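You operate a simulated robot arm through the tools that you are given. There is no shell and no other tool. Be economical: measure what you need, move in short steps, check, and stop when the job is done.

The job below is to be done with a simulated robot arm. You get a single attempt, and the scene is never put back.

## Task
Take the lock barrel marked "467" from the top of the dark bench and leave it on the thick shim. Then take the socket cup with an orange ring and put it on top of the brown packing block. Then take the green checked label and put it on the white jug card. Do these in the order given. Set down upright: lock barrel.

The check looks at the end state, three seconds after you hand in, the way a careful person would. Anything else that was tipped, shoved, dropped, spilled or broken makes it a failure.

## Robot
A 6-joint arm with a two-finger gripper on a trunk, on a base that drives. Base frame: it is fixed to the floor where the robot stands at the start and does not move with it; the origin is under the middle of the robot, x ahead of it, y to its left, z up; the surface under the hand at the start is at about z = 0.88. Units: m, degrees, N and s.
Its first joint turns from -166.0 to 166.0 degrees. Places, roughly: brown packing block [-2.25, -2, 1]; green checked label [-3, -1.5, 0.75]; socket cup with an orange ring [-2, -1.75, 1]; white jug card [-3.5, -2, 0.75]. Payload 3.43 kg.
Tool frame: the origin (TCP) lies between the finger pads and is the grasp point; the fingertips stand 0.02 m ahead of it; z points along the fingers, y is the line along which they close. The gripper opens to 0.19 m. The gripper's body begins 0.248 m behind the TCP.
Orientation is that of the tool frame in the base frame, as a unit quaternion [w, x, y, z]. With the fingers straight down and closing along the base's y, the tool's x points along the base's -x, its y along +y and its z along -z.

## Interface
- The arm moves only by the tool servo_tool. Its argument "deltas" is a list of rows, each a list of 2 entries, a list of its own where there are three numbers: the shift along the tool's x, y, z in m, then the turn, a rotation vector about the tool's x, y, z in degrees. In form: [[[x, y, z], [wx, wy, wz]], ...]. A call has 1 to 20 rows; each row is the pose to reach, as a shift and turn from the pose commanded when the call began, along the tool's axes at that moment. "grip" is the opening, from 0 (shut) to 1 (fully open), set as the call begins (left out, the last holds). Rows are played at 5 a second. More than 0.05 m and 8.6 degrees between two rows, or a gripper value outside its range, and nothing of the call is played. Where a pose cannot be reached the arm comes as near as it can. A force on the tool above 40 N (or 10 N above the force at the start of the call, whichever is more), or a blocked arm, ends the call early, and 0.2 s more pass. The fingers move at their own pace (about 0.153 m/s each) and stop on an object; they squeeze with about 29 N. The grip force told is the motor's: it shows also when the fingers shut on nothing. Time passes only in rows, and 0.2 s behind the last, so rows that repeat a pose let the fingers close. It gives the time, the measured TCP pose, the force on the tool (base axes), the opening and the grip force at its end, in the units of the frame above (readings bear some noise), with the torque about the TCP (base axes, N m) and any sound that the robot's microphone picked up.
- Cameras (640 x 400 px; columns grow to the right, rows downward): "scene" is now at [0.0618, 0.187, 1.6559]; the picture's right is [-0.26, -0.97, 0.00], its down [-0.63, 0.17, -0.76] and it looks along [0.73, -0.19, -0.65] (base axes); focal length 267 px, centre (320, 200). "wrist" rides on the gripper at [0.07, -0.008, -0.288] in the tool frame; the picture's right is [0.12, 0.99, 0.00], its down [-0.96, 0.12, -0.25] and it looks along [-0.25, 0.03, 0.97] (tool axes); focal length 261 px, centre (320, 200). There is no depth. A picture from a camera that has moved, and an enlarged one, comes with that camera's place and axes in the base frame and with its lens.
- get_image(camera): a new picture of that camera. The clock stands still meanwhile.
- move_column(by): slides the trunk up (or, below 0, down) by that many m; the arm and the scene camera ride with it, the base frame stays. It gives what a move gives, with no picture.
- drive_base(legs): drives the robot by 1 to 6 legs, each [ahead, turn to the left] in m and degrees, along the robot's own axes; the way and the turn of a leg run together, so that a leg with both is an arc; at most 1.5 m and 180 degrees a leg. The arm and the cameras ride along, it lands a little off, and it stops where it bumps. It gives what a move gives.
- pan_tilt(pan, tilt): turns the head with the scene camera to pan (to the left, within 120 degrees either way) and tilt (down, from -29 to 69), counted from straight ahead of the robot. It gives what a move gives.
- close_up(camera, box): a new picture of the part [left, top, right, bottom] of that camera's present view, enlarged. The clock stands still meanwhile.
- sign_off(): hands the job in; it is judged then, once.

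Work in short steps. Places have to be worked out from the pictures, the camera data and where the tool is seen: move nearer, look again, correct. Check each grasp and each placing, and mend what went wrong. You have 165 turns and 120 pictures in all, those below and enlarged ones among them. Open the gripper and draw the arm clear of the work before you hand the job in, unless the task says otherwise; then end with one line.

The tools are called after "Emit:" as a command line: name --argument value ..., lists and objects as JSON in quotes. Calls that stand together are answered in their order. servo_tool: Moves the arm, as the interface text tells. Its arguments: {"type":"object","properties":{"deltas":{"type":"array","items":{"type":"array"}},"grip":{"type":"number"}},"required":["deltas"]} The other tools are called the same way: move_column (by) slides the trunk up or down; drive_base (legs) drives the base; pan_tilt (pan, tilt) turns the head that bears the scene camera; get_image (camera) takes a picture; close_up (camera, box) takes an enlarged picture of a part of a camera's view; sign_off () hands the job in.

At the start:

```text
time: 0.0
tool_pos: [0.6114, -0.1278, 1.134]
tool_rot: [0.0, -0.001, 1.0, 0.0]
wrist_force: [0.3, 0.8, -0.7]
torque: [0.02, -0.01, 0.01]
grip_width: 0.1902
grasp_force: 0.1
trunk travel left (down, up): [-0.225, 0.215]
robot x, y, heading: [-0.0034, -0.0003, 0.0]
head pan, tilt: [-14.9, 40.7]
```

scene: 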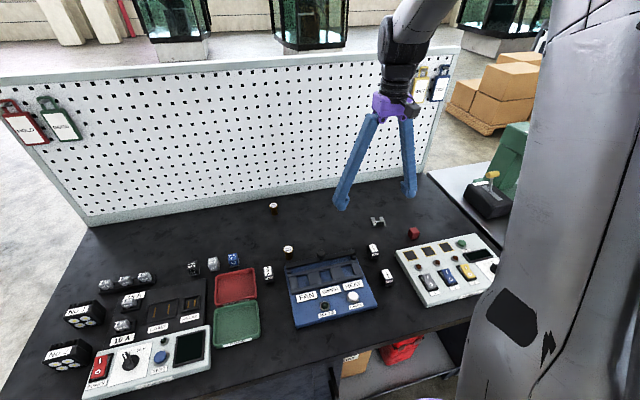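
wrist: 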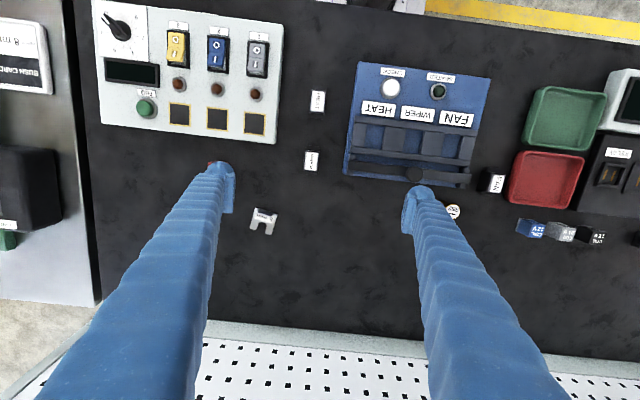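

I'll look closely at the bench to find the barrels and the shims.

Emit:
close_up --camera "scene" --box '[240, 190, 440, 315]'

Emit:
close_up --camera "wrist" --box '[200, 140, 520, 340]'

```text
3.20 times, centred on (340, 252) of scene
camera zoom: at [0.0618, 0.187, 1.6559], right [-0.26, -0.97, 0.0], down [-0.63, 0.17, -0.76], along [0.73, -0.19, -0.65], focal length 855 px, centre (256, 32)
```

zoom: 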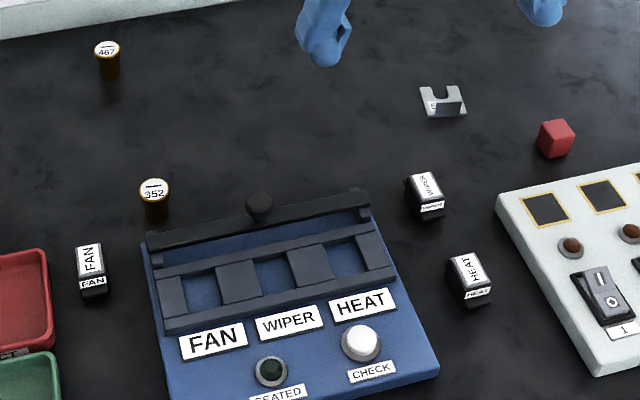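

```text
2.00 times, centred on (360, 240) of wrist
camera zoom: at [0.5408, -0.1356, 1.4218], right [-0.12, 0.99, 0.0], down [0.96, 0.12, 0.25], along [0.25, 0.03, -0.97], focal length 521 px, centre (240, 120)
```

zoom: 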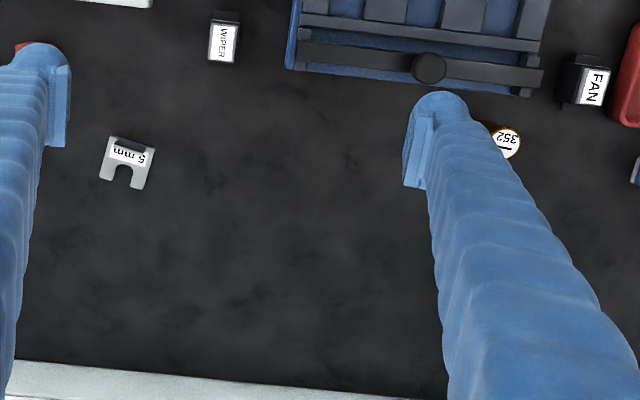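

The shim on the bench reads "5 mm". I'll check the rest of the bench and the side table for another one before choosing.

Emit:
pan_tilt --pan -50 --tilt 40

Emit:
get_image --camera "scene"

Emit:
close_up --camera "wrist" --box '[0, 0, 160, 260]'

```text
time: 1.0
tool_pos: [0.6098, -0.1273, 1.135]
tool_rot: [0.0, 0.0, 1.0, 0.0]
wrist_force: [-0.1, 0.2, 0.5]
torque: [-0.03, 0.05, 0.02]
grip_width: 0.1899
grasp_force: 0.0
trunk travel left (down, up): [-0.225, 0.215]
robot x, y, heading: [0.0007, -0.0018, -0.1]
head pan, tilt: [-50.0, 40.0]
```

```text
115 pictures are left
camera scene: at [0.0348, 0.1436, 1.657], right [-0.77, -0.64, 0.0], down [-0.41, 0.49, -0.77], along [0.49, -0.59, -0.64], focal length 267 px, centre (320, 200)
```

scene: 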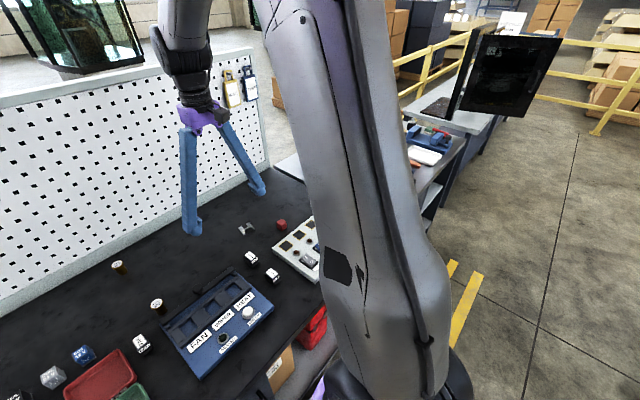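

```text
1.54 times, centred on (80, 130) of wrist
camera zoom: at [0.5408, -0.1356, 1.4223], right [-0.12, 0.99, 0.0], down [0.96, 0.12, 0.25], along [0.25, 0.03, -0.97], focal length 401 px, centre (689, 308)
```

zoom: 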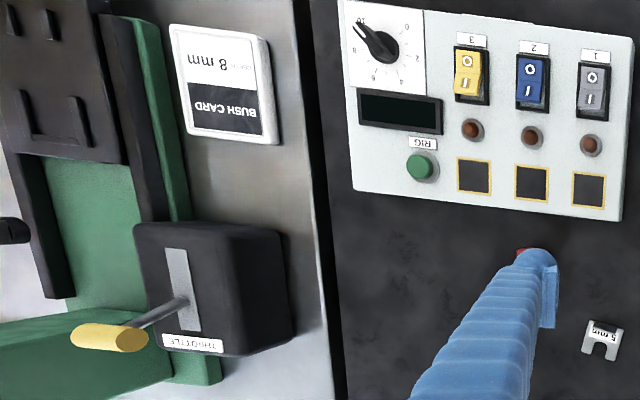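

Only one shim is visible so far, the 5 mm one at about (0.73, -0.24). I put barrel 467 at about (0.907, 0.162) with its top near 0.92, so I'll move above it and look with the wrist camera.

Emit:
servo_tool --deltas '[[[-0.029, 0.029, 0], [0, 0, 0]], [[-0.058, 0.058, 0], [0, 0, 0]], [[-0.087, 0.087, 0], [0, 0, 0]], [[-0.116, 0.116, 0], [0, 0, 0]], [[-0.145, 0.145, 0], [0, 0, 0]], [[-0.174, 0.174, 0], [0, 0, 0]], [[-0.203, 0.203, 0], [0, 0, 0]], [[-0.232, 0.232, 0], [0, 0, 0]], [[-0.261, 0.261, 0.02], [0, 0, 0]], [[-0.295, 0.289, 0.04], [0, 0, 0]], [[-0.295, 0.289, 0.04], [0, 0, 0]]]' --grip 0.4

Emit:
get_image --camera "wrist"

Emit:
get_image --camera "scene"

```text
time: 3.4
tool_pos: [0.9068, 0.1625, 1.0963]
tool_rot: [0.0, 0.0, 1.0, 0.0]
wrist_force: [0.1, 0.1, -0.5]
torque: [-0.09, -0.04, 0.02]
grip_width: 0.0758
grasp_force: 0.1
trunk travel left (down, up): [-0.225, 0.215]
robot x, y, heading: [0.0004, 0.0023, -0.2]
head pan, tilt: [-50.0, 40.0]
```

```text
113 pictures are left
camera wrist: at [0.8353, 0.154, 1.383], right [-0.12, 0.99, 0.0], down [0.96, 0.12, 0.25], along [0.25, 0.03, -0.97], focal length 261 px, centre (320, 200)
```

wrist: 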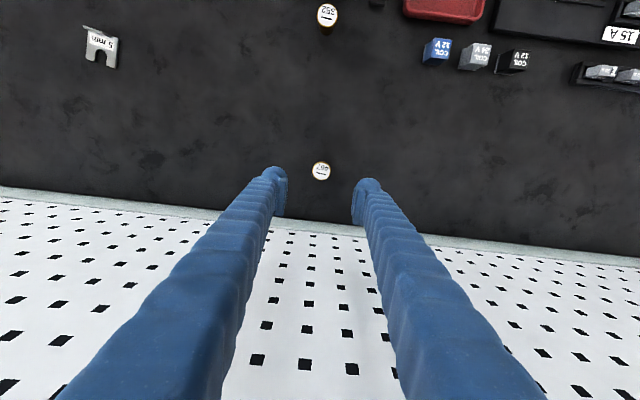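

```text
112 pictures are left
camera scene: at [0.0343, 0.1442, 1.6571], right [-0.77, -0.64, 0.0], down [-0.41, 0.49, -0.77], along [0.49, -0.59, -0.64], focal length 267 px, centre (320, 200)
```

scene: 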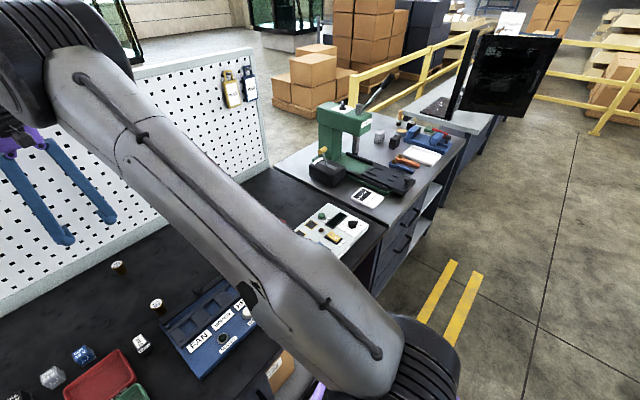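

The barrel is at about (0.902, 0.1635), so I'll descend over it. I'll also zoom in on the side table to check for other shims.

Emit:
close_up --camera "scene" --box '[270, 80, 480, 220]'

Emit:
servo_tool --deltas '[[[0.005, 0.001, 0.04], [0, 0, 0]], [[0.005, 0.001, 0.08], [0, 0, 0]], [[0.005, 0.001, 0.11], [0, 0, 0]], [[0.005, 0.001, 0.13], [0, 0, 0]], [[0.005, 0.001, 0.13], [0, 0, 0]]]'

Emit:
get_image --camera "wrist"

```text
2.86 times, centred on (375, 150) of scene
camera zoom: at [0.0343, 0.1442, 1.6571], right [-0.77, -0.64, 0.0], down [-0.41, 0.49, -0.77], along [0.49, -0.59, -0.64], focal length 763 px, centre (163, 343)
```

zoom: 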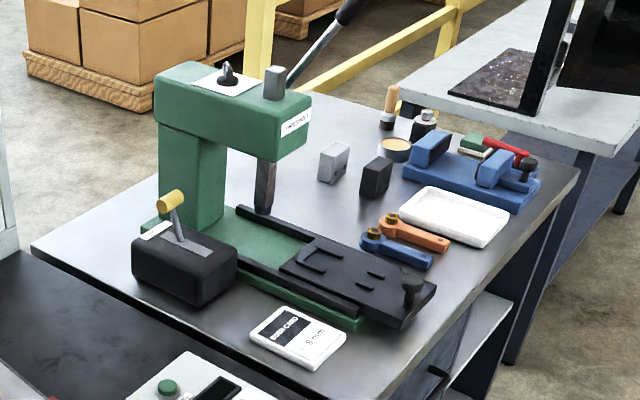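

```text
time: 4.6
tool_pos: [0.9007, 0.1633, 0.9641]
tool_rot: [0.0, 0.0, 1.0, 0.0]
wrist_force: [-0.2, 0.2, -0.2]
torque: [0.01, 0.01, 0.01]
grip_width: 0.0761
grasp_force: 0.0
trunk travel left (down, up): [-0.225, 0.215]
robot x, y, heading: [-0.0001, 0.0002, 0.1]
head pan, tilt: [-50.0, 40.0]
```

```text
110 pictures are left
camera wrist: at [0.8311, 0.1546, 1.2513], right [-0.12, 0.99, 0.0], down [0.96, 0.12, 0.25], along [0.25, 0.03, -0.97], focal length 261 px, centre (320, 200)
```

wrist: 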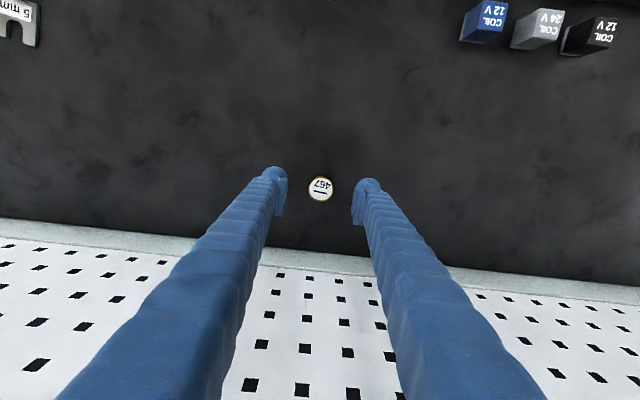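

It reads 467 and sits centred between the fingers. Descending to z≈0.907 and closing.

Emit:
servo_tool --deltas '[[[-0.001, 0.001, 0.03], [0, 0, 0]], [[-0.001, 0.001, 0.057], [0, 0, 0]], [[-0.001, 0.001, 0.057], [0, 0, 0]]]'

Emit:
servo_tool --deltas '[[[0, 0, 0], [0, 0, 0]], [[0, 0, 0], [0, 0, 0]], [[0, 0, 0], [0, 0, 0]], [[0, 0, 0], [0, 0, 0]]]' --grip 0.0

Emit:
get_image --camera "wrist"

```text
time: 5.4
tool_pos: [0.9016, 0.1629, 0.9069]
tool_rot: [0.0, 0.0, 1.0, 0.0]
wrist_force: [-0.5, -0.4, 0.3]
torque: [-0.02, 0.01, -0.01]
grip_width: 0.0758
grasp_force: 0.1
trunk travel left (down, up): [-0.225, 0.215]
robot x, y, heading: [-0.0005, 0.0002, -0.2]
head pan, tilt: [-50.0, 40.0]
```

```text
time: 6.4
tool_pos: [0.9023, 0.1628, 0.9057]
tool_rot: [0.0, 0.0, 1.0, 0.0]
wrist_force: [-0.4, -0.1, -1.0]
torque: [0.01, 0.03, -0.04]
grip_width: 0.0298
grasp_force: 28.9
trunk travel left (down, up): [-0.225, 0.215]
robot x, y, heading: [-0.0034, -0.0005, -0.2]
head pan, tilt: [-50.0, 40.0]
```

```text
109 pictures are left
camera wrist: at [0.832, 0.1557, 1.1938], right [-0.12, 0.99, 0.0], down [0.96, 0.12, 0.25], along [0.24, 0.03, -0.97], focal length 261 px, centre (320, 200)
```

wrist: 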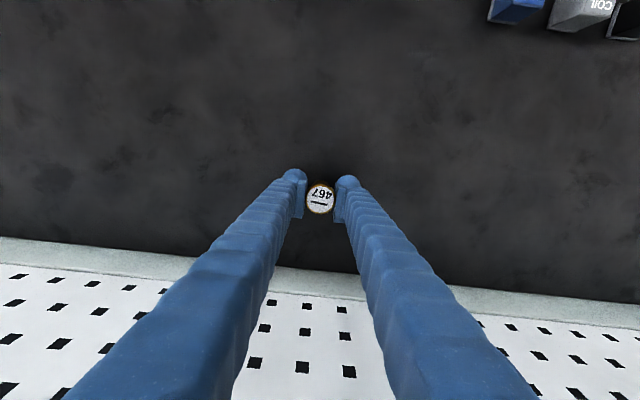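

The barrel is held at an opening of 0.030. Lifting and carrying it toward the shim, stopping short to look.

Emit:
servo_tool --deltas '[[[0, 0, -0.04], [0, 0, 0]], [[0, 0, -0.08], [0, 0, 0]], [[0.02, -0.03, -0.1], [0, 0, 0]], [[0.04, -0.07, -0.1], [0, 0, 0]], [[0.06, -0.11, -0.1], [0, 0, 0]], [[0.08, -0.15, -0.1], [0, 0, 0]], [[0.1, -0.19, -0.1], [0, 0, 0]], [[0.12, -0.23, -0.1], [0, 0, 0]], [[0.14, -0.27, -0.1], [0, 0, 0]], [[0.165, -0.31, -0.1], [0, 0, 0]], [[0.165, -0.31, -0.1], [0, 0, 0]]]'

Emit:
get_image --camera "wrist"

```text
time: 8.8
tool_pos: [0.7357, -0.1468, 1.0082]
tool_rot: [0.0, 0.0, 1.0, 0.0]
wrist_force: [-0.1, -0.7, -1.5]
torque: [0.09, 0.01, -0.03]
grip_width: 0.0296
grasp_force: 28.9
trunk travel left (down, up): [-0.225, 0.215]
robot x, y, heading: [-0.0012, 0.0005, -0.0]
head pan, tilt: [-50.0, 40.0]
```

```text
108 pictures are left
camera wrist: at [0.6672, -0.1544, 1.295], right [-0.12, 0.99, 0.0], down [0.96, 0.12, 0.25], along [0.24, 0.03, -0.97], focal length 261 px, centre (320, 200)
```

wrist: 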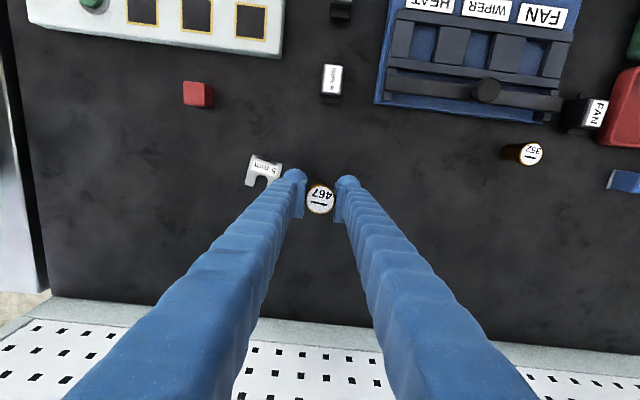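

Emit:
close_up --camera "wrist" --box '[225, 140, 305, 200]'

```text
6.67 times, centred on (265, 170) of wrist
camera zoom: at [0.6672, -0.1544, 1.295], right [-0.12, 0.99, 0.0], down [0.96, 0.12, 0.25], along [0.24, 0.03, -0.97], focal length 1738 px, centre (687, 400)
```

zoom: 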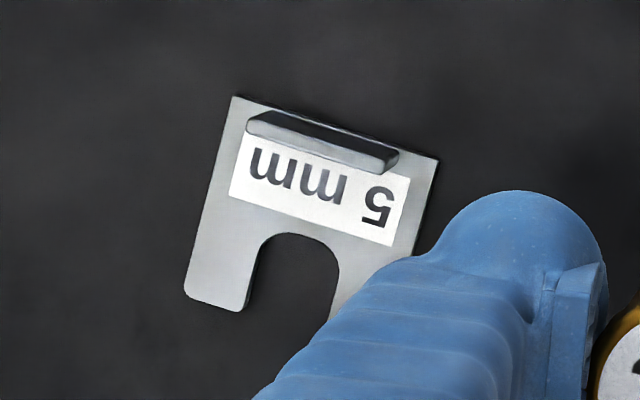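

The shim is about 50 mm square, with a slot in the +x side and a raised tab along its back edge. I need the tab height to see whether the fingers clear it, so I'll look with the scene camera.

Emit:
pan_tilt --pan -25 --tilt 41

Emit:
get_image --camera "scene"

```text
time: 9.7
tool_pos: [0.7365, -0.1447, 1.0086]
tool_rot: [-0.001, 0.0, 1.0, -0.001]
wrist_force: [0.4, -1.1, -2.1]
torque: [0.0, -0.03, 0.01]
grip_width: 0.0296
grasp_force: 29.3
trunk travel left (down, up): [-0.225, 0.215]
robot x, y, heading: [0.0002, 0.0008, 0.0]
head pan, tilt: [-25.0, 41.0]
```

```text
106 pictures are left
camera scene: at [0.057, 0.173, 1.6555], right [-0.42, -0.91, 0.0], down [-0.6, 0.28, -0.75], along [0.68, -0.32, -0.66], focal length 267 px, centre (320, 200)
```

scene: 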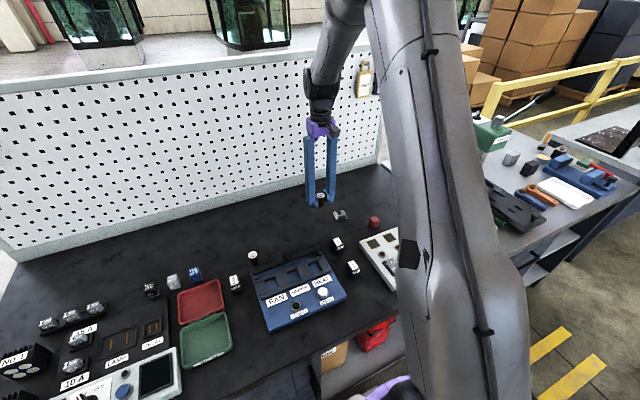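

Emit:
close_up --camera "scene" --box '[300, 180, 364, 230]'

```text
8.00 times, centred on (332, 205) of scene
camera zoom: at [0.057, 0.173, 1.6555], right [-0.42, -0.91, 0.0], down [-0.6, 0.28, -0.75], along [0.68, -0.32, -0.66], focal length 2137 px, centre (224, 160)
```

zoom: 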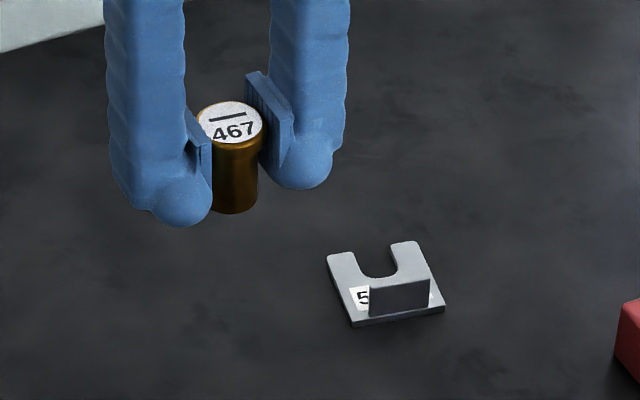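

The barrel body is about 20 mm wide with a roughly 30 mm head. The tab stands about 20 mm tall, so I'll need a high grip on the head. One tighter look first to measure.

Emit:
close_up --camera "scene" --box '[320, 190, 360, 225]'

Emit:
close_up --camera "scene" --box '[310, 175, 342, 215]'

```text
11.43 times, centred on (340, 208) of scene
camera zoom: at [0.057, 0.173, 1.6555], right [-0.42, -0.91, 0.0], down [-0.6, 0.28, -0.75], along [0.68, -0.32, -0.66], focal length 3053 px, centre (91, 114)
```

zoom: 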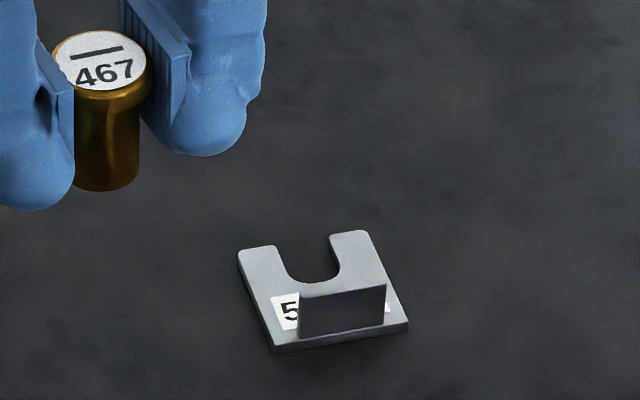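

```text
10.00 times, centred on (326, 195) of scene
camera zoom: at [0.057, 0.173, 1.6555], right [-0.42, -0.91, 0.0], down [-0.6, 0.28, -0.75], along [0.68, -0.32, -0.66], focal length 2671 px, centre (260, 250)
```

zoom: 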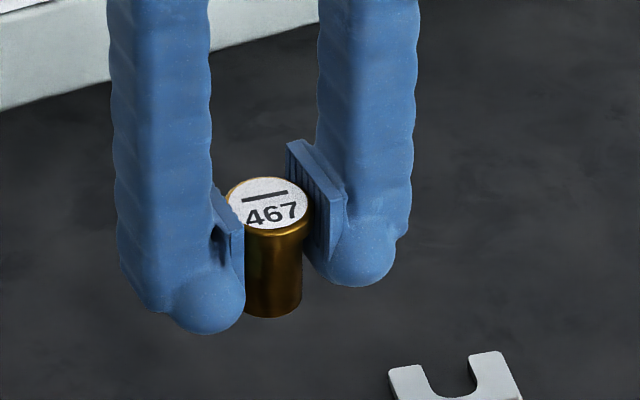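

The tab is about 19 mm tall, so I'll set the barrel down on clear bench a little to the left and regrip it near the head. That way the fingers will clear the tab.

Emit:
servo_tool --deltas '[[[0, 0.04, 0], [0, 0, 0]], [[0, 0.055, 0.03], [0, 0, 0]], [[0, 0.055, 0.07], [0, 0, 0]], [[0, 0.055, 0.09], [0, 0, 0]], [[0, 0.055, 0.1015], [0, 0, 0]], [[0, 0.055, 0.1015], [0, 0, 0]]]'

Emit:
get_image --camera "wrist"

```text
time: 11.1
tool_pos: [0.7359, -0.0918, 0.9066]
tool_rot: [-0.001, 0.0, 1.0, 0.0]
wrist_force: [-0.3, 1.1, -2.3]
torque: [0.01, 0.02, -0.01]
grip_width: 0.0297
grasp_force: 28.9
trunk travel left (down, up): [-0.225, 0.215]
robot x, y, heading: [-0.0006, -0.0016, 0.0]
head pan, tilt: [-25.0, 41.0]
```

```text
102 pictures are left
camera wrist: at [0.6662, -0.1001, 1.1938], right [-0.12, 0.99, 0.0], down [0.96, 0.12, 0.25], along [0.24, 0.03, -0.97], focal length 261 px, centre (320, 200)
```

wrist: 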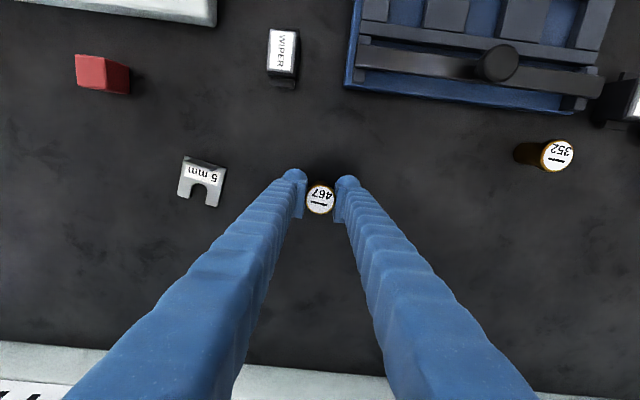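

Still hanging free, so I'll lower millimetre by millimetre until contact.

Emit:
servo_tool --deltas '[[[0, 0, 0.001], [0, 0, 0]], [[0, 0, 0.001], [0, 0, 0]]]'

Emit:
servo_tool --deltas '[[[0, 0, 0.001], [0, 0, 0]], [[0, 0, 0.001], [0, 0, 0]]]'

```text
time: 11.7
tool_pos: [0.7358, -0.0923, 0.9073]
tool_rot: [-0.001, -0.001, 1.0, -0.001]
wrist_force: [0.9, 0.0, 8.2]
torque: [-0.04, 0.09, 0.03]
grip_width: 0.0294
grasp_force: 29.2
trunk travel left (down, up): [-0.225, 0.215]
robot x, y, heading: [0.0026, -0.0014, -0.2]
head pan, tilt: [-25.0, 41.0]
```

```text
time: 12.3
tool_pos: [0.7366, -0.0915, 0.9057]
tool_rot: [0.002, 0.0, 1.0, 0.001]
wrist_force: [0.7, -1.8, 22.8]
torque: [-0.01, 0.07, 0.01]
grip_width: 0.0296
grasp_force: 28.8
trunk travel left (down, up): [-0.225, 0.215]
robot x, y, heading: [0.0004, -0.0004, 0.0]
head pan, tilt: [-25.0, 41.0]
```

The barrel is on the bench with the TCP at about 0.906. Releasing, rising 22 mm, and regripping the head.

Emit:
servo_tool --deltas '[[[0, 0, -0.001], [0, 0, 0]], [[0, 0, -0.001], [0, 0, 0]], [[0, 0, -0.001], [0, 0, 0]], [[0, 0, -0.012], [0, 0, 0]], [[0, 0, -0.022], [0, 0, 0]], [[0, 0, -0.022], [0, 0, 0]]]' --grip 0.3

Emit:
servo_tool --deltas '[[[0, 0, 0], [0, 0, 0]], [[0, 0, 0], [0, 0, 0]], [[0, 0, 0], [0, 0, 0]]]' --grip 0.0

Emit:
close_up --camera "scene" --box '[280, 180, 344, 230]'

```text
time: 13.7
tool_pos: [0.7368, -0.0916, 0.9264]
tool_rot: [0.0, 0.0, 1.0, 0.0]
wrist_force: [0.7, -0.2, 0.0]
torque: [0.0, 0.02, 0.0]
grip_width: 0.0572
grasp_force: 0.1
trunk travel left (down, up): [-0.225, 0.215]
robot x, y, heading: [-0.0001, 0.0008, -0.2]
head pan, tilt: [-25.0, 41.0]
```

```text
time: 14.5
tool_pos: [0.7364, -0.092, 0.9272]
tool_rot: [0.0, 0.0, 1.0, 0.0]
wrist_force: [-0.5, 0.1, 1.7]
torque: [0.0, 0.02, 0.03]
grip_width: 0.0321
grasp_force: 29.3
trunk travel left (down, up): [-0.225, 0.215]
robot x, y, heading: [-0.0006, -0.0002, 0.0]
head pan, tilt: [-25.0, 41.0]
```

```text
8.00 times, centred on (312, 205) of scene
camera zoom: at [0.0569, 0.173, 1.6555], right [-0.42, -0.91, 0.0], down [-0.6, 0.28, -0.75], along [0.68, -0.32, -0.66], focal length 2137 px, centre (384, 160)
```

zoom: 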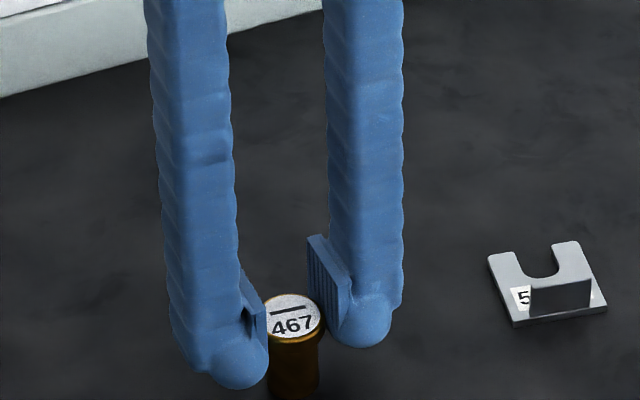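

The head is gripped, with the tips well up the barrel. Lifting a little and checking that it hangs straight.

Emit:
servo_tool --deltas '[[[0, 0, -0.03], [0, 0, 0]], [[0, 0, -0.06], [0, 0, 0]], [[0, -0.03, -0.06], [0, 0, 0]], [[0, -0.06, -0.06], [0, 0, 0]], [[0, -0.06, -0.06], [0, 0, 0]]]'

Emit:
close_up --camera "wrist" --box '[240, 140, 352, 220]'

Emit:
close_up --camera "scene" --box '[290, 175, 354, 225]'

```text
time: 15.7
tool_pos: [0.7364, -0.1515, 0.9857]
tool_rot: [-0.001, 0.001, 1.0, 0.0]
wrist_force: [0.2, -0.3, -2.5]
torque: [0.05, 0.02, -0.03]
grip_width: 0.0321
grasp_force: 28.8
trunk travel left (down, up): [-0.225, 0.215]
robot x, y, heading: [-0.0002, -0.0055, -0.0]
head pan, tilt: [-25.0, 41.0]
```

```text
5.00 times, centred on (296, 180) of wrist
camera zoom: at [0.6669, -0.1602, 1.2733], right [-0.12, 0.99, 0.0], down [0.96, 0.12, 0.25], along [0.24, 0.03, -0.97], focal length 1303 px, centre (440, 300)
```

zoom: 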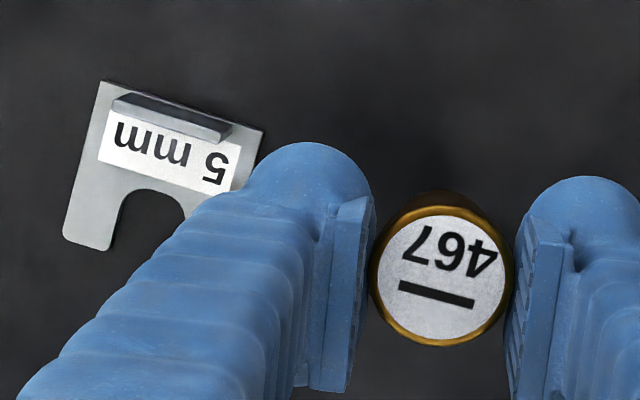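

```text
8.00 times, centred on (322, 200) of scene
camera zoom: at [0.0571, 0.1726, 1.6555], right [-0.42, -0.91, 0.0], down [-0.6, 0.28, -0.75], along [0.68, -0.32, -0.66], focal length 2137 px, centre (304, 200)
```

zoom: 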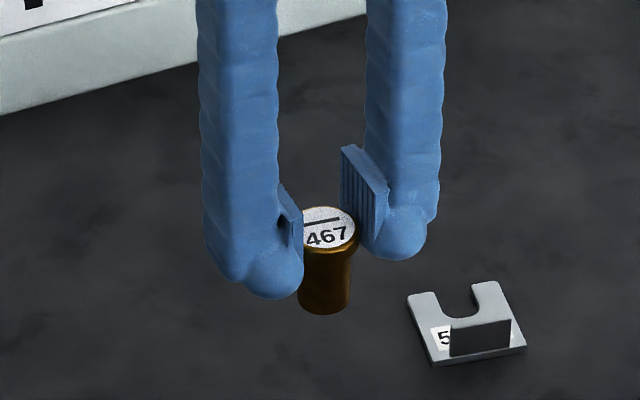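

It hangs straight; the barrel centre is at (0.7335, -0.152) and the target on the shim is (0.7345, -0.2343). Moving over and descending to just above.

Emit:
servo_tool --deltas '[[[-0.001, -0.041, 0], [0, 0, 0]], [[-0.001, -0.0823, 0], [0, 0, 0]], [[-0.001, -0.0823, 0.02], [0, 0, 0]], [[-0.001, -0.0823, 0.044], [0, 0, 0]], [[-0.001, -0.0823, 0.044], [0, 0, 0]]]'

Emit:
close_up --camera "wrist" --box '[264, 140, 376, 220]'

Emit:
close_up --camera "scene" --box '[306, 180, 370, 230]'

```text
time: 16.9
tool_pos: [0.7385, -0.2341, 0.9422]
tool_rot: [0.0, 0.0, 1.0, 0.001]
wrist_force: [-0.2, -0.8, -1.3]
torque: [0.07, -0.03, -0.01]
grip_width: 0.032
grasp_force: 29.4
trunk travel left (down, up): [-0.225, 0.215]
robot x, y, heading: [0.0009, 0.0006, 0.0]
head pan, tilt: [-25.0, 41.0]
```

```text
5.00 times, centred on (320, 180) of wrist
camera zoom: at [0.6674, -0.2426, 1.2298], right [-0.12, 0.99, 0.0], down [0.96, 0.12, 0.25], along [0.24, 0.03, -0.97], focal length 1303 px, centre (320, 300)
```

zoom: 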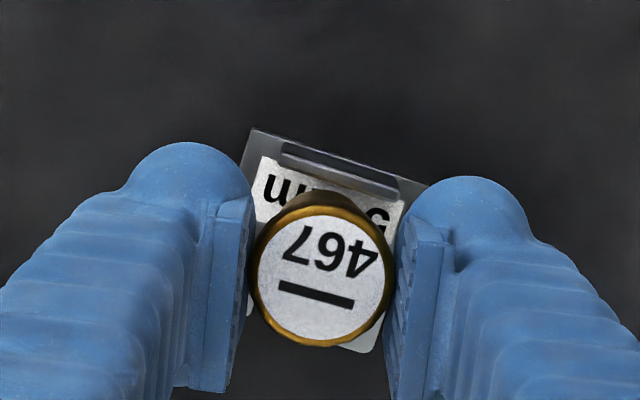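

```text
8.00 times, centred on (338, 205) of scene
camera zoom: at [0.0569, 0.1725, 1.6556], right [-0.42, -0.91, 0.0], down [-0.6, 0.28, -0.75], along [0.68, -0.32, -0.66], focal length 2137 px, centre (176, 160)
```

zoom: 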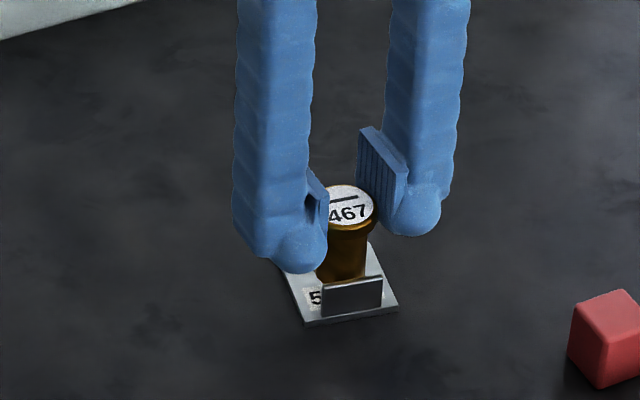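

Alignment is good: the body sits between the tab and the slot root. Lowering gently with a 1 mm shift toward the tab.

Emit:
servo_tool --deltas '[[[0.0015, 0, 0.004], [0, 0, 0]], [[0.0015, 0, 0.008], [0, 0, 0]], [[0.0015, 0, 0.008], [0, 0, 0]]]'

Emit:
servo_tool --deltas '[[[0, 0, 0.001], [0, 0, 0]], [[0, 0, 0.001], [0, 0, 0]]]'

```text
time: 17.7
tool_pos: [0.7367, -0.2342, 0.9339]
tool_rot: [-0.001, 0.001, 1.0, 0.0]
wrist_force: [-1.2, -0.4, -0.9]
torque: [-0.02, -0.01, -0.01]
grip_width: 0.0319
grasp_force: 28.9
trunk travel left (down, up): [-0.225, 0.215]
robot x, y, heading: [-0.0047, -0.0004, 0.1]
head pan, tilt: [-25.0, 41.0]
```

```text
time: 18.3
tool_pos: [0.7373, -0.2333, 0.9326]
tool_rot: [-0.001, 0.0, 1.0, 0.001]
wrist_force: [0.1, -0.2, -1.9]
torque: [-0.01, 0.01, 0.01]
grip_width: 0.032
grasp_force: 28.6
trunk travel left (down, up): [-0.225, 0.215]
robot x, y, heading: [0.0004, 0.0007, -0.2]
head pan, tilt: [-25.0, 41.0]
```

No contact yet; continuing down in 1 mm steps.

Emit:
servo_tool --deltas '[[[0, 0, 0.001], [0, 0, 0]], [[0, 0, 0.001], [0, 0, 0]]]'

Emit:
servo_tool --deltas '[[[0, 0, 0.0005], [0, 0, 0]], [[0, 0, 0.0005], [0, 0, 0]]]'

```text
time: 18.9
tool_pos: [0.7368, -0.2331, 0.9315]
tool_rot: [-0.001, 0.0, 1.0, -0.001]
wrist_force: [-0.2, -0.2, -2.0]
torque: [0.0, 0.02, 0.0]
grip_width: 0.0322
grasp_force: 29.7
trunk travel left (down, up): [-0.225, 0.215]
robot x, y, heading: [0.0011, -0.0018, 0.1]
head pan, tilt: [-25.0, 41.0]
```

```text
time: 19.5
tool_pos: [0.7365, -0.2349, 0.9319]
tool_rot: [-0.001, -0.001, 1.0, 0.0]
wrist_force: [-0.4, 0.4, -0.9]
torque: [-0.04, -0.02, 0.02]
grip_width: 0.0321
grasp_force: 29.2
trunk travel left (down, up): [-0.225, 0.215]
robot x, y, heading: [-0.0006, -0.0029, 0.0]
head pan, tilt: [-25.0, 41.0]
```

Emit:
servo_tool --deltas '[[[0, 0, 0.0007], [0, 0, 0]], [[0, 0, 0.0007], [0, 0, 0]]]'

Emit:
servo_tool --deltas '[[[0, 0, 0.0007], [0, 0, 0]], [[0, 0, 0.0007], [0, 0, 0]]]'

Emit:
close_up --camera "scene" --box '[316, 190, 364, 230]'

```text
time: 20.1
tool_pos: [0.738, -0.2337, 0.9294]
tool_rot: [-0.001, 0.0, 1.0, -0.001]
wrist_force: [-0.4, -0.7, 1.6]
torque: [0.01, -0.02, -0.02]
grip_width: 0.0317
grasp_force: 28.8
trunk travel left (down, up): [-0.225, 0.215]
robot x, y, heading: [-0.0017, 0.0027, 0.2]
head pan, tilt: [-25.0, 41.0]
```

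```text
time: 20.7
tool_pos: [0.7378, -0.2343, 0.9305]
tool_rot: [0.0, 0.0, 1.0, 0.0]
wrist_force: [0.4, 0.1, 8.3]
torque: [0.05, 0.02, 0.0]
grip_width: 0.032
grasp_force: 29.5
trunk travel left (down, up): [-0.225, 0.215]
robot x, y, heading: [0.004, 0.0003, -0.0]
head pan, tilt: [-25.0, 41.0]
```

```text
10.00 times, centred on (340, 210) of scene
camera zoom: at [0.0563, 0.1732, 1.6556], right [-0.42, -0.91, 0.0], down [-0.59, 0.28, -0.75], along [0.68, -0.32, -0.66], focal length 2671 px, centre (120, 100)
```

zoom: 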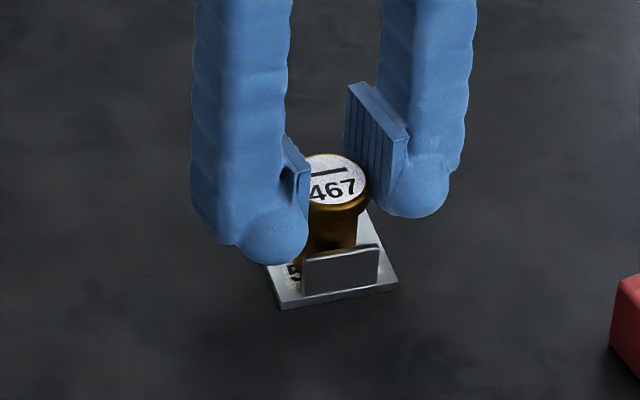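

Contact is felt (8 N, no torque). Opening and rising straight up.

Emit:
servo_tool --deltas '[[[0, 0, -0.0005], [0, 0, 0]], [[0, 0, -0.0005], [0, 0, 0]], [[0, 0, -0.0005], [0, 0, 0]], [[0, 0, -0.02], [0, 0, 0]], [[0, 0, -0.05], [0, 0, 0]], [[0, 0, -0.1], [0, 0, 0]], [[0.04, 0, -0.12], [0, 0, 0]], [[0.08, 0, -0.14], [0, 0, 0]]]' --grip 0.32

Emit:
close_up --camera "scene" --box '[316, 190, 364, 230]'

Emit:
get_image --camera "wrist"

```text
time: 22.5
tool_pos: [0.6556, -0.2331, 1.0737]
tool_rot: [0.0, 0.0, 1.0, 0.001]
wrist_force: [0.0, 0.2, -0.7]
torque: [0.02, -0.08, -0.02]
grip_width: 0.061
grasp_force: 0.1
trunk travel left (down, up): [-0.225, 0.215]
robot x, y, heading: [0.0006, 0.0, -0.2]
head pan, tilt: [-25.0, 41.0]
```

```text
10.00 times, centred on (340, 210) of scene
camera zoom: at [0.0553, 0.1731, 1.6556], right [-0.42, -0.91, 0.0], down [-0.59, 0.28, -0.76], along [0.68, -0.32, -0.66], focal length 2671 px, centre (120, 100)
```

zoom: 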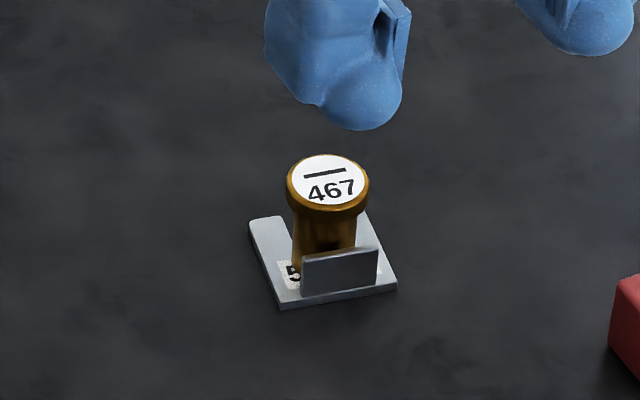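

```text
94 pictures are left
camera wrist: at [0.5853, -0.2419, 1.3594], right [-0.12, 0.99, 0.0], down [0.96, 0.12, 0.25], along [0.25, 0.03, -0.97], focal length 261 px, centre (320, 200)
```

wrist: 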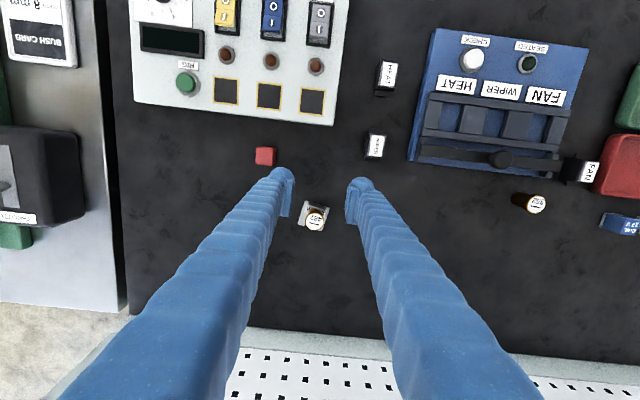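

Barrel 467 stands upright on the shim. Next I'll raise and retract the arm, then look behind to the right where the other targets are.

Emit:
servo_tool --deltas '[[[0.03, 0.03, -0.03], [0, 0, 0]], [[0.06, 0.06, -0.06], [0, 0, 0]], [[0.09, 0.09, -0.09], [0, 0, 0]], [[0.12, 0.12, -0.12], [0, 0, 0]], [[0.15, 0.15, -0.13], [0, 0, 0]], [[0.17, 0.19, -0.14], [0, 0, 0]], [[0.17, 0.23, -0.14], [0, 0, 0]]]' --grip 0.3

Emit:
pan_tilt --pan -120 --tilt 25

Emit:
get_image --camera "scene"

```text
refused: row 1 steps farther than a row can; nothing moved
```

```text
time: 24.2
tool_pos: [0.6576, -0.2348, 1.07]
tool_rot: [0.0, 0.001, 1.0, 0.0]
wrist_force: [0.6, -1.1, -1.0]
torque: [-0.03, 0.0, 0.01]
grip_width: 0.0609
grasp_force: 0.0
trunk travel left (down, up): [-0.225, 0.215]
robot x, y, heading: [0.0024, 0.0019, 0.2]
head pan, tilt: [-120.0, 25.0]
```

```text
93 pictures are left
camera scene: at [-0.0657, 0.1288, 1.6804], right [-0.87, 0.5, 0.0], down [0.21, 0.37, -0.91], along [-0.45, -0.79, -0.42], focal length 267 px, centre (320, 200)
```

scene: 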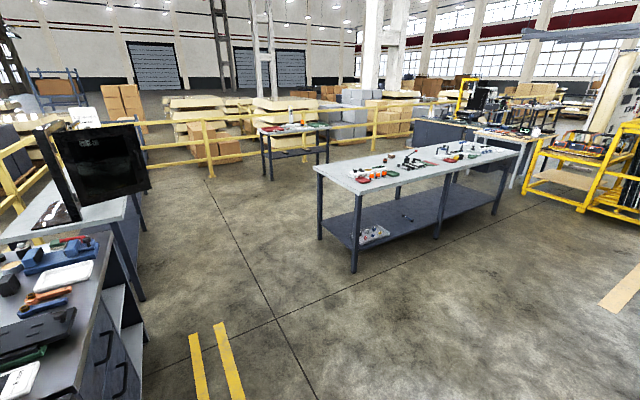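

Emit:
close_up --camera "scene" --box '[310, 110, 530, 247]'

Emit:
close_up --camera "scene" --box '[440, 80, 640, 205]'

Emit:
servo_tool --deltas '[[[0.025, 0.025, -0.025], [0, 0, 0]], [[0.05, 0.05, -0.05], [0, 0, 0]], [[0.075, 0.075, -0.075], [0, 0, 0]], [[0.1, 0.1, -0.1], [0, 0, 0]], [[0.125, 0.125, -0.12], [0, 0, 0]], [[0.15, 0.15, -0.14], [0, 0, 0]], [[0.17, 0.19, -0.14], [0, 0, 0]], [[0.17, 0.23, -0.14], [0, 0, 0]]]' --grip 0.3

```text
2.91 times, centred on (420, 178) of scene
camera zoom: at [-0.0657, 0.1288, 1.6804], right [-0.87, 0.5, 0.0], down [0.21, 0.37, -0.91], along [-0.45, -0.79, -0.42], focal length 777 px, centre (29, 262)
```

zoom: 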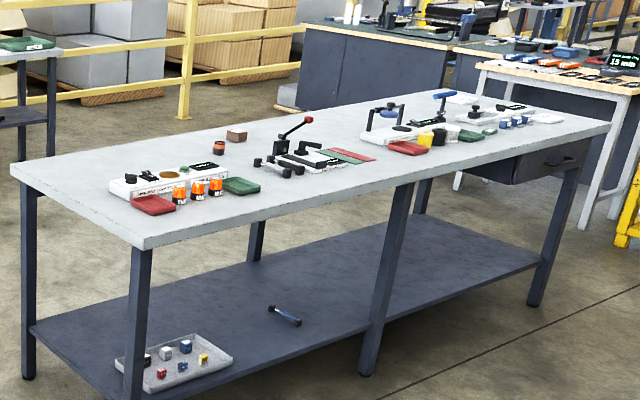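

```text
3.20 times, centred on (540, 142) of scene
camera zoom: at [-0.0657, 0.1288, 1.6804], right [-0.87, 0.5, 0.0], down [0.21, 0.37, -0.91], along [-0.45, -0.79, -0.42], focal length 855 px, centre (-384, 384)
```

zoom: 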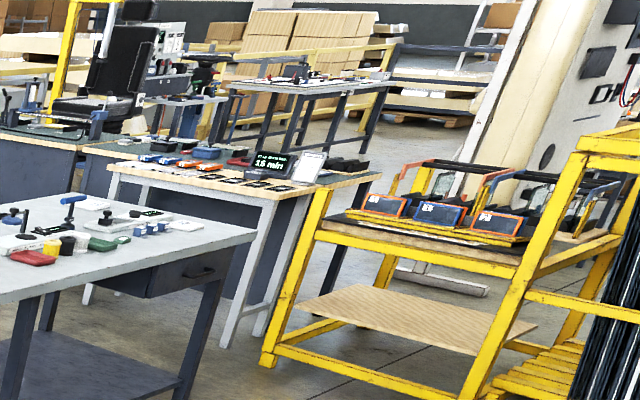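

```text
time: 26.0
tool_pos: [0.4864, -0.0027, 1.211]
tool_rot: [-0.001, 0.0, 1.0, -0.001]
wrist_force: [0.3, 0.3, 0.2]
torque: [-0.01, 0.0, -0.01]
grip_width: 0.0569
grasp_force: 0.0
trunk travel left (down, up): [-0.225, 0.215]
robot x, y, heading: [0.0019, -0.0011, -0.2]
head pan, tilt: [-120.0, 25.0]
```

All targets look to be on the long grey table (x from -3.44 to -1.2, y from -1.97 to -1.27, top about 0.88). The cup and block are nearer its far edge, so I'll drive round its end to the back side.

Emit:
drive_base --legs '[[-0.5, 0], [0, -90], [1.4, 0]]'

Emit:
pan_tilt --pan 35 --tilt 35

Emit:
get_image --camera "scene"

```text
time: 34.6
tool_pos: [-0.412, -0.4869, 1.2123]
tool_rot: [0.0, 0.639, 0.77, -0.001]
wrist_force: [1.1, 0.6, 1.2]
torque: [0.05, 0.4, 0.0]
grip_width: 0.057
grasp_force: 0.0
trunk travel left (down, up): [-0.225, 0.215]
robot x, y, heading: [-0.4371, 0.0074, -81.3]
head pan, tilt: [-120.0, 25.0]
stopped in leg 2: the robot was blocked; the commanded pose is now the measured one
```

```text
time: 37.0
tool_pos: [-0.4147, -0.4858, 1.2116]
tool_rot: [0.0, 0.639, 0.769, 0.0]
wrist_force: [0.2, -0.2, 1.2]
torque: [-0.03, 0.01, -0.01]
grip_width: 0.0569
grasp_force: 0.1
trunk travel left (down, up): [-0.225, 0.215]
robot x, y, heading: [-0.438, 0.009, -81.5]
head pan, tilt: [35.0, 35.0]
```

```text
90 pictures are left
camera scene: at [-0.1723, -0.0076, 1.6645], right [-0.73, -0.69, 0.0], down [-0.39, 0.42, -0.82], along [0.56, -0.59, -0.57], focal length 267 px, centre (320, 200)
```

scene: 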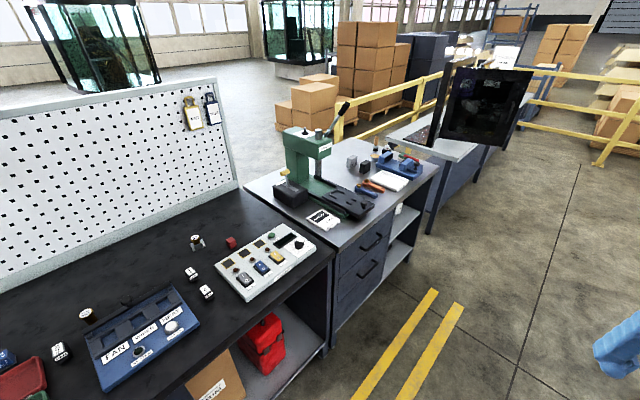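

The turn was blocked at -81.5°. I'll look around for what the robot touched.

Emit:
pan_tilt --pan 118 --tilt 50

Emit:
get_image --camera "scene"

Emit:
pan_tilt --pan -110 --tilt 40

Emit:
get_image --camera "scene"

```text
time: 38.6
tool_pos: [-0.4145, -0.485, 1.212]
tool_rot: [0.0, 0.639, 0.769, 0.0]
wrist_force: [0.0, -0.1, -0.5]
torque: [0.0, 0.01, -0.01]
grip_width: 0.0571
grasp_force: 0.0
trunk travel left (down, up): [-0.225, 0.215]
robot x, y, heading: [-0.4393, 0.0071, -81.3]
head pan, tilt: [118.0, 50.0]
```

```text
89 pictures are left
camera scene: at [-0.171, 0.1021, 1.6429], right [0.59, -0.8, 0.0], down [-0.62, -0.46, -0.64], along [0.52, 0.38, -0.77], focal length 267 px, centre (320, 200)
```

scene: 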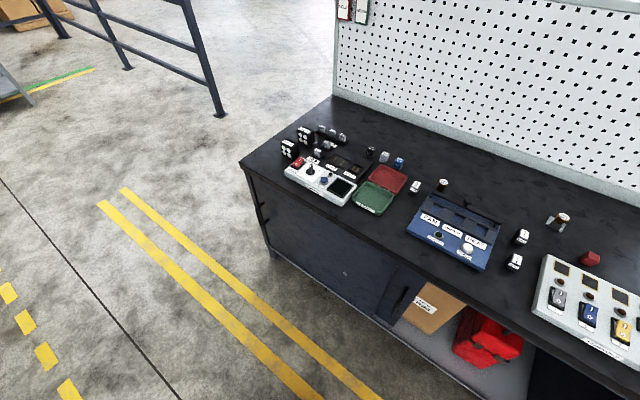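

```text
time: 41.9
tool_pos: [-0.4144, -0.4851, 1.2124]
tool_rot: [0.0, 0.639, 0.769, 0.0]
wrist_force: [0.1, 0.6, -0.3]
torque: [0.0, 0.01, 0.01]
grip_width: 0.0572
grasp_force: 0.1
trunk travel left (down, up): [-0.225, 0.215]
robot x, y, heading: [-0.4373, 0.0109, -81.4]
head pan, tilt: [-110.0, 40.0]
```

```text
88 pictures are left
camera scene: at [-0.3162, 0.0732, 1.657], right [0.2, 0.98, 0.0], down [0.63, -0.13, -0.77], along [-0.75, 0.15, -0.64], focal length 267 px, centre (320, 200)
```

scene: 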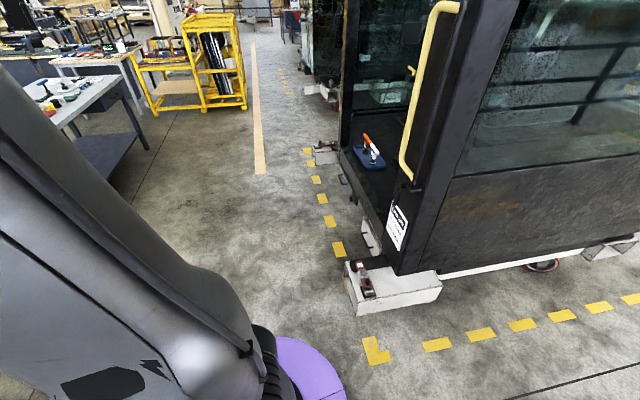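

Emit:
pan_tilt --pan -120 --tilt 66

Emit:
get_image --camera "scene"

Emit:
pan_tilt --pan -30 --tilt 50

Emit:
get_image --camera "scene"

```text
time: 42.8
tool_pos: [-0.4135, -0.4859, 1.2121]
tool_rot: [0.0, 0.639, 0.769, 0.0]
wrist_force: [0.3, 0.4, -0.2]
torque: [0.0, -0.03, -0.01]
grip_width: 0.0571
grasp_force: 0.0
trunk travel left (down, up): [-0.225, 0.215]
robot x, y, heading: [-0.4363, 0.0089, -81.6]
head pan, tilt: [-120.0, 66.0]
```

```text
87 pictures are left
camera scene: at [-0.2883, 0.0781, 1.6237], right [0.37, 0.93, 0.0], down [0.85, -0.33, -0.41], along [-0.38, 0.15, -0.91], focal length 267 px, centre (320, 200)
```

scene: 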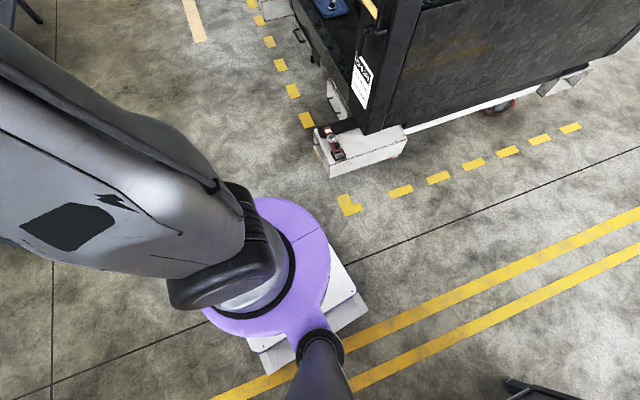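

```text
time: 44.4
tool_pos: [-0.4155, -0.4862, 1.2126]
tool_rot: [0.0, 0.638, 0.77, 0.001]
wrist_force: [-0.1, -0.4, -0.6]
torque: [0.0, -0.07, -0.03]
grip_width: 0.057
grasp_force: 0.1
trunk travel left (down, up): [-0.225, 0.215]
robot x, y, heading: [-0.4347, 0.0107, -81.4]
head pan, tilt: [-30.0, 50.0]
```

```text
86 pictures are left
camera scene: at [-0.2611, -0.0154, 1.6428], right [-0.93, 0.37, 0.0], down [0.28, 0.71, -0.64], along [-0.24, -0.6, -0.77], focal length 267 px, centre (320, 200)
```

scene: 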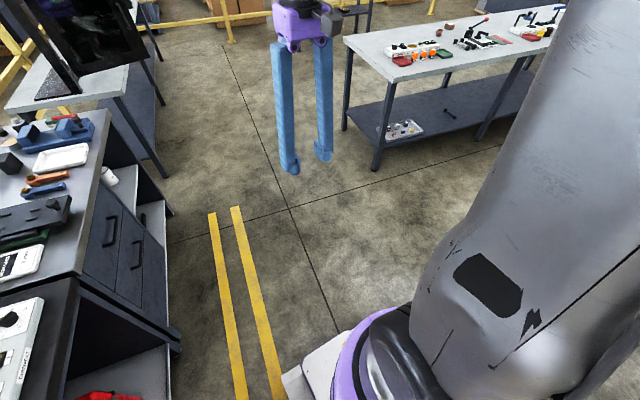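

Nothing is visibly touching the base, so I'll try a small forward move and see.

Emit:
drive_base --legs '[[0.3, 0]]'

```text
time: 47.0
tool_pos: [-0.3677, -0.7846, 1.211]
tool_rot: [-0.001, 0.639, 0.769, 0.0]
wrist_force: [-0.3, -0.7, 0.6]
torque: [0.01, -0.01, 0.01]
grip_width: 0.0573
grasp_force: 0.1
trunk travel left (down, up): [-0.225, 0.215]
robot x, y, heading: [-0.3905, -0.2901, -81.7]
head pan, tilt: [-30.0, 50.0]
```

That moved freely. Continuing round the end of the table.

Emit:
drive_base --legs '[[0, -12.5], [1.1, 0]]'

Emit:
get_image --camera "scene"

```text
time: 55.7
tool_pos: [-0.5672, -1.8725, 1.212]
tool_rot: [0.0, 0.724, 0.69, 0.0]
wrist_force: [0.6, -0.1, 0.3]
torque: [0.05, -0.02, -0.03]
grip_width: 0.0572
grasp_force: 0.1
trunk travel left (down, up): [-0.225, 0.215]
robot x, y, heading: [-0.4756, -1.3875, -94.8]
head pan, tilt: [-30.0, 50.0]
```

```text
85 pictures are left
camera scene: at [-0.3094, -1.4511, 1.6428], right [-0.82, 0.57, 0.0], down [0.44, 0.63, -0.64], along [-0.37, -0.53, -0.77], focal length 267 px, centre (320, 200)
```

scene: 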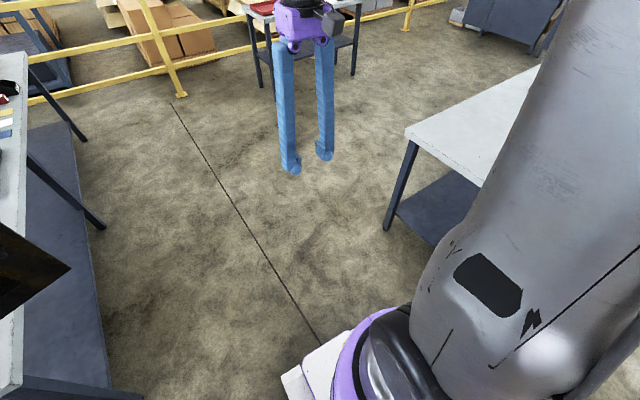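

The table's far corner is at about (-1.24, -2.07). Driving past it, turning to run along the back side, and looking.

Emit:
drive_base --legs '[[1.3, 0], [0, -85]]'

Emit:
pan_tilt --pan -30 --tilt 35

Emit:
get_image --camera "scene"

```text
time: 69.7
tool_pos: [-1.0813, -2.6767, 1.2133]
tool_rot: [-0.001, 0.998, 0.058, 0.0]
wrist_force: [-0.8, -1.4, 0.3]
torque: [0.41, -0.07, -0.02]
grip_width: 0.0569
grasp_force: 0.1
trunk travel left (down, up): [-0.225, 0.215]
robot x, y, heading: [-0.5817, -2.7468, -176.6]
head pan, tilt: [-30.0, 50.0]
stopped in leg 2: the robot was blocked; the commanded pose is now the measured one
```

```text
time: 70.4
tool_pos: [-1.0817, -2.6743, 1.2148]
tool_rot: [0.0, 0.998, 0.057, -0.001]
wrist_force: [-0.3, -0.3, 0.2]
torque: [-0.06, -0.01, -0.01]
grip_width: 0.0569
grasp_force: 0.0
trunk travel left (down, up): [-0.225, 0.215]
robot x, y, heading: [-0.5786, -2.7485, -176.7]
head pan, tilt: [-30.0, 35.0]
```

```text
84 pictures are left
camera scene: at [-0.629, -2.9223, 1.6645], right [0.45, 0.89, 0.0], down [0.51, -0.26, -0.82], along [-0.73, 0.37, -0.57], focal length 267 px, centre (320, 200)
```

scene: 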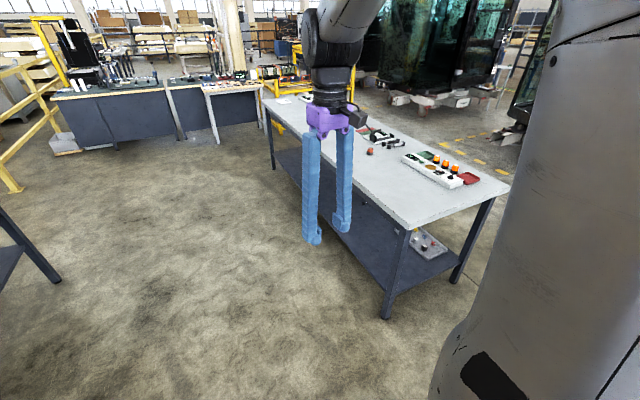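

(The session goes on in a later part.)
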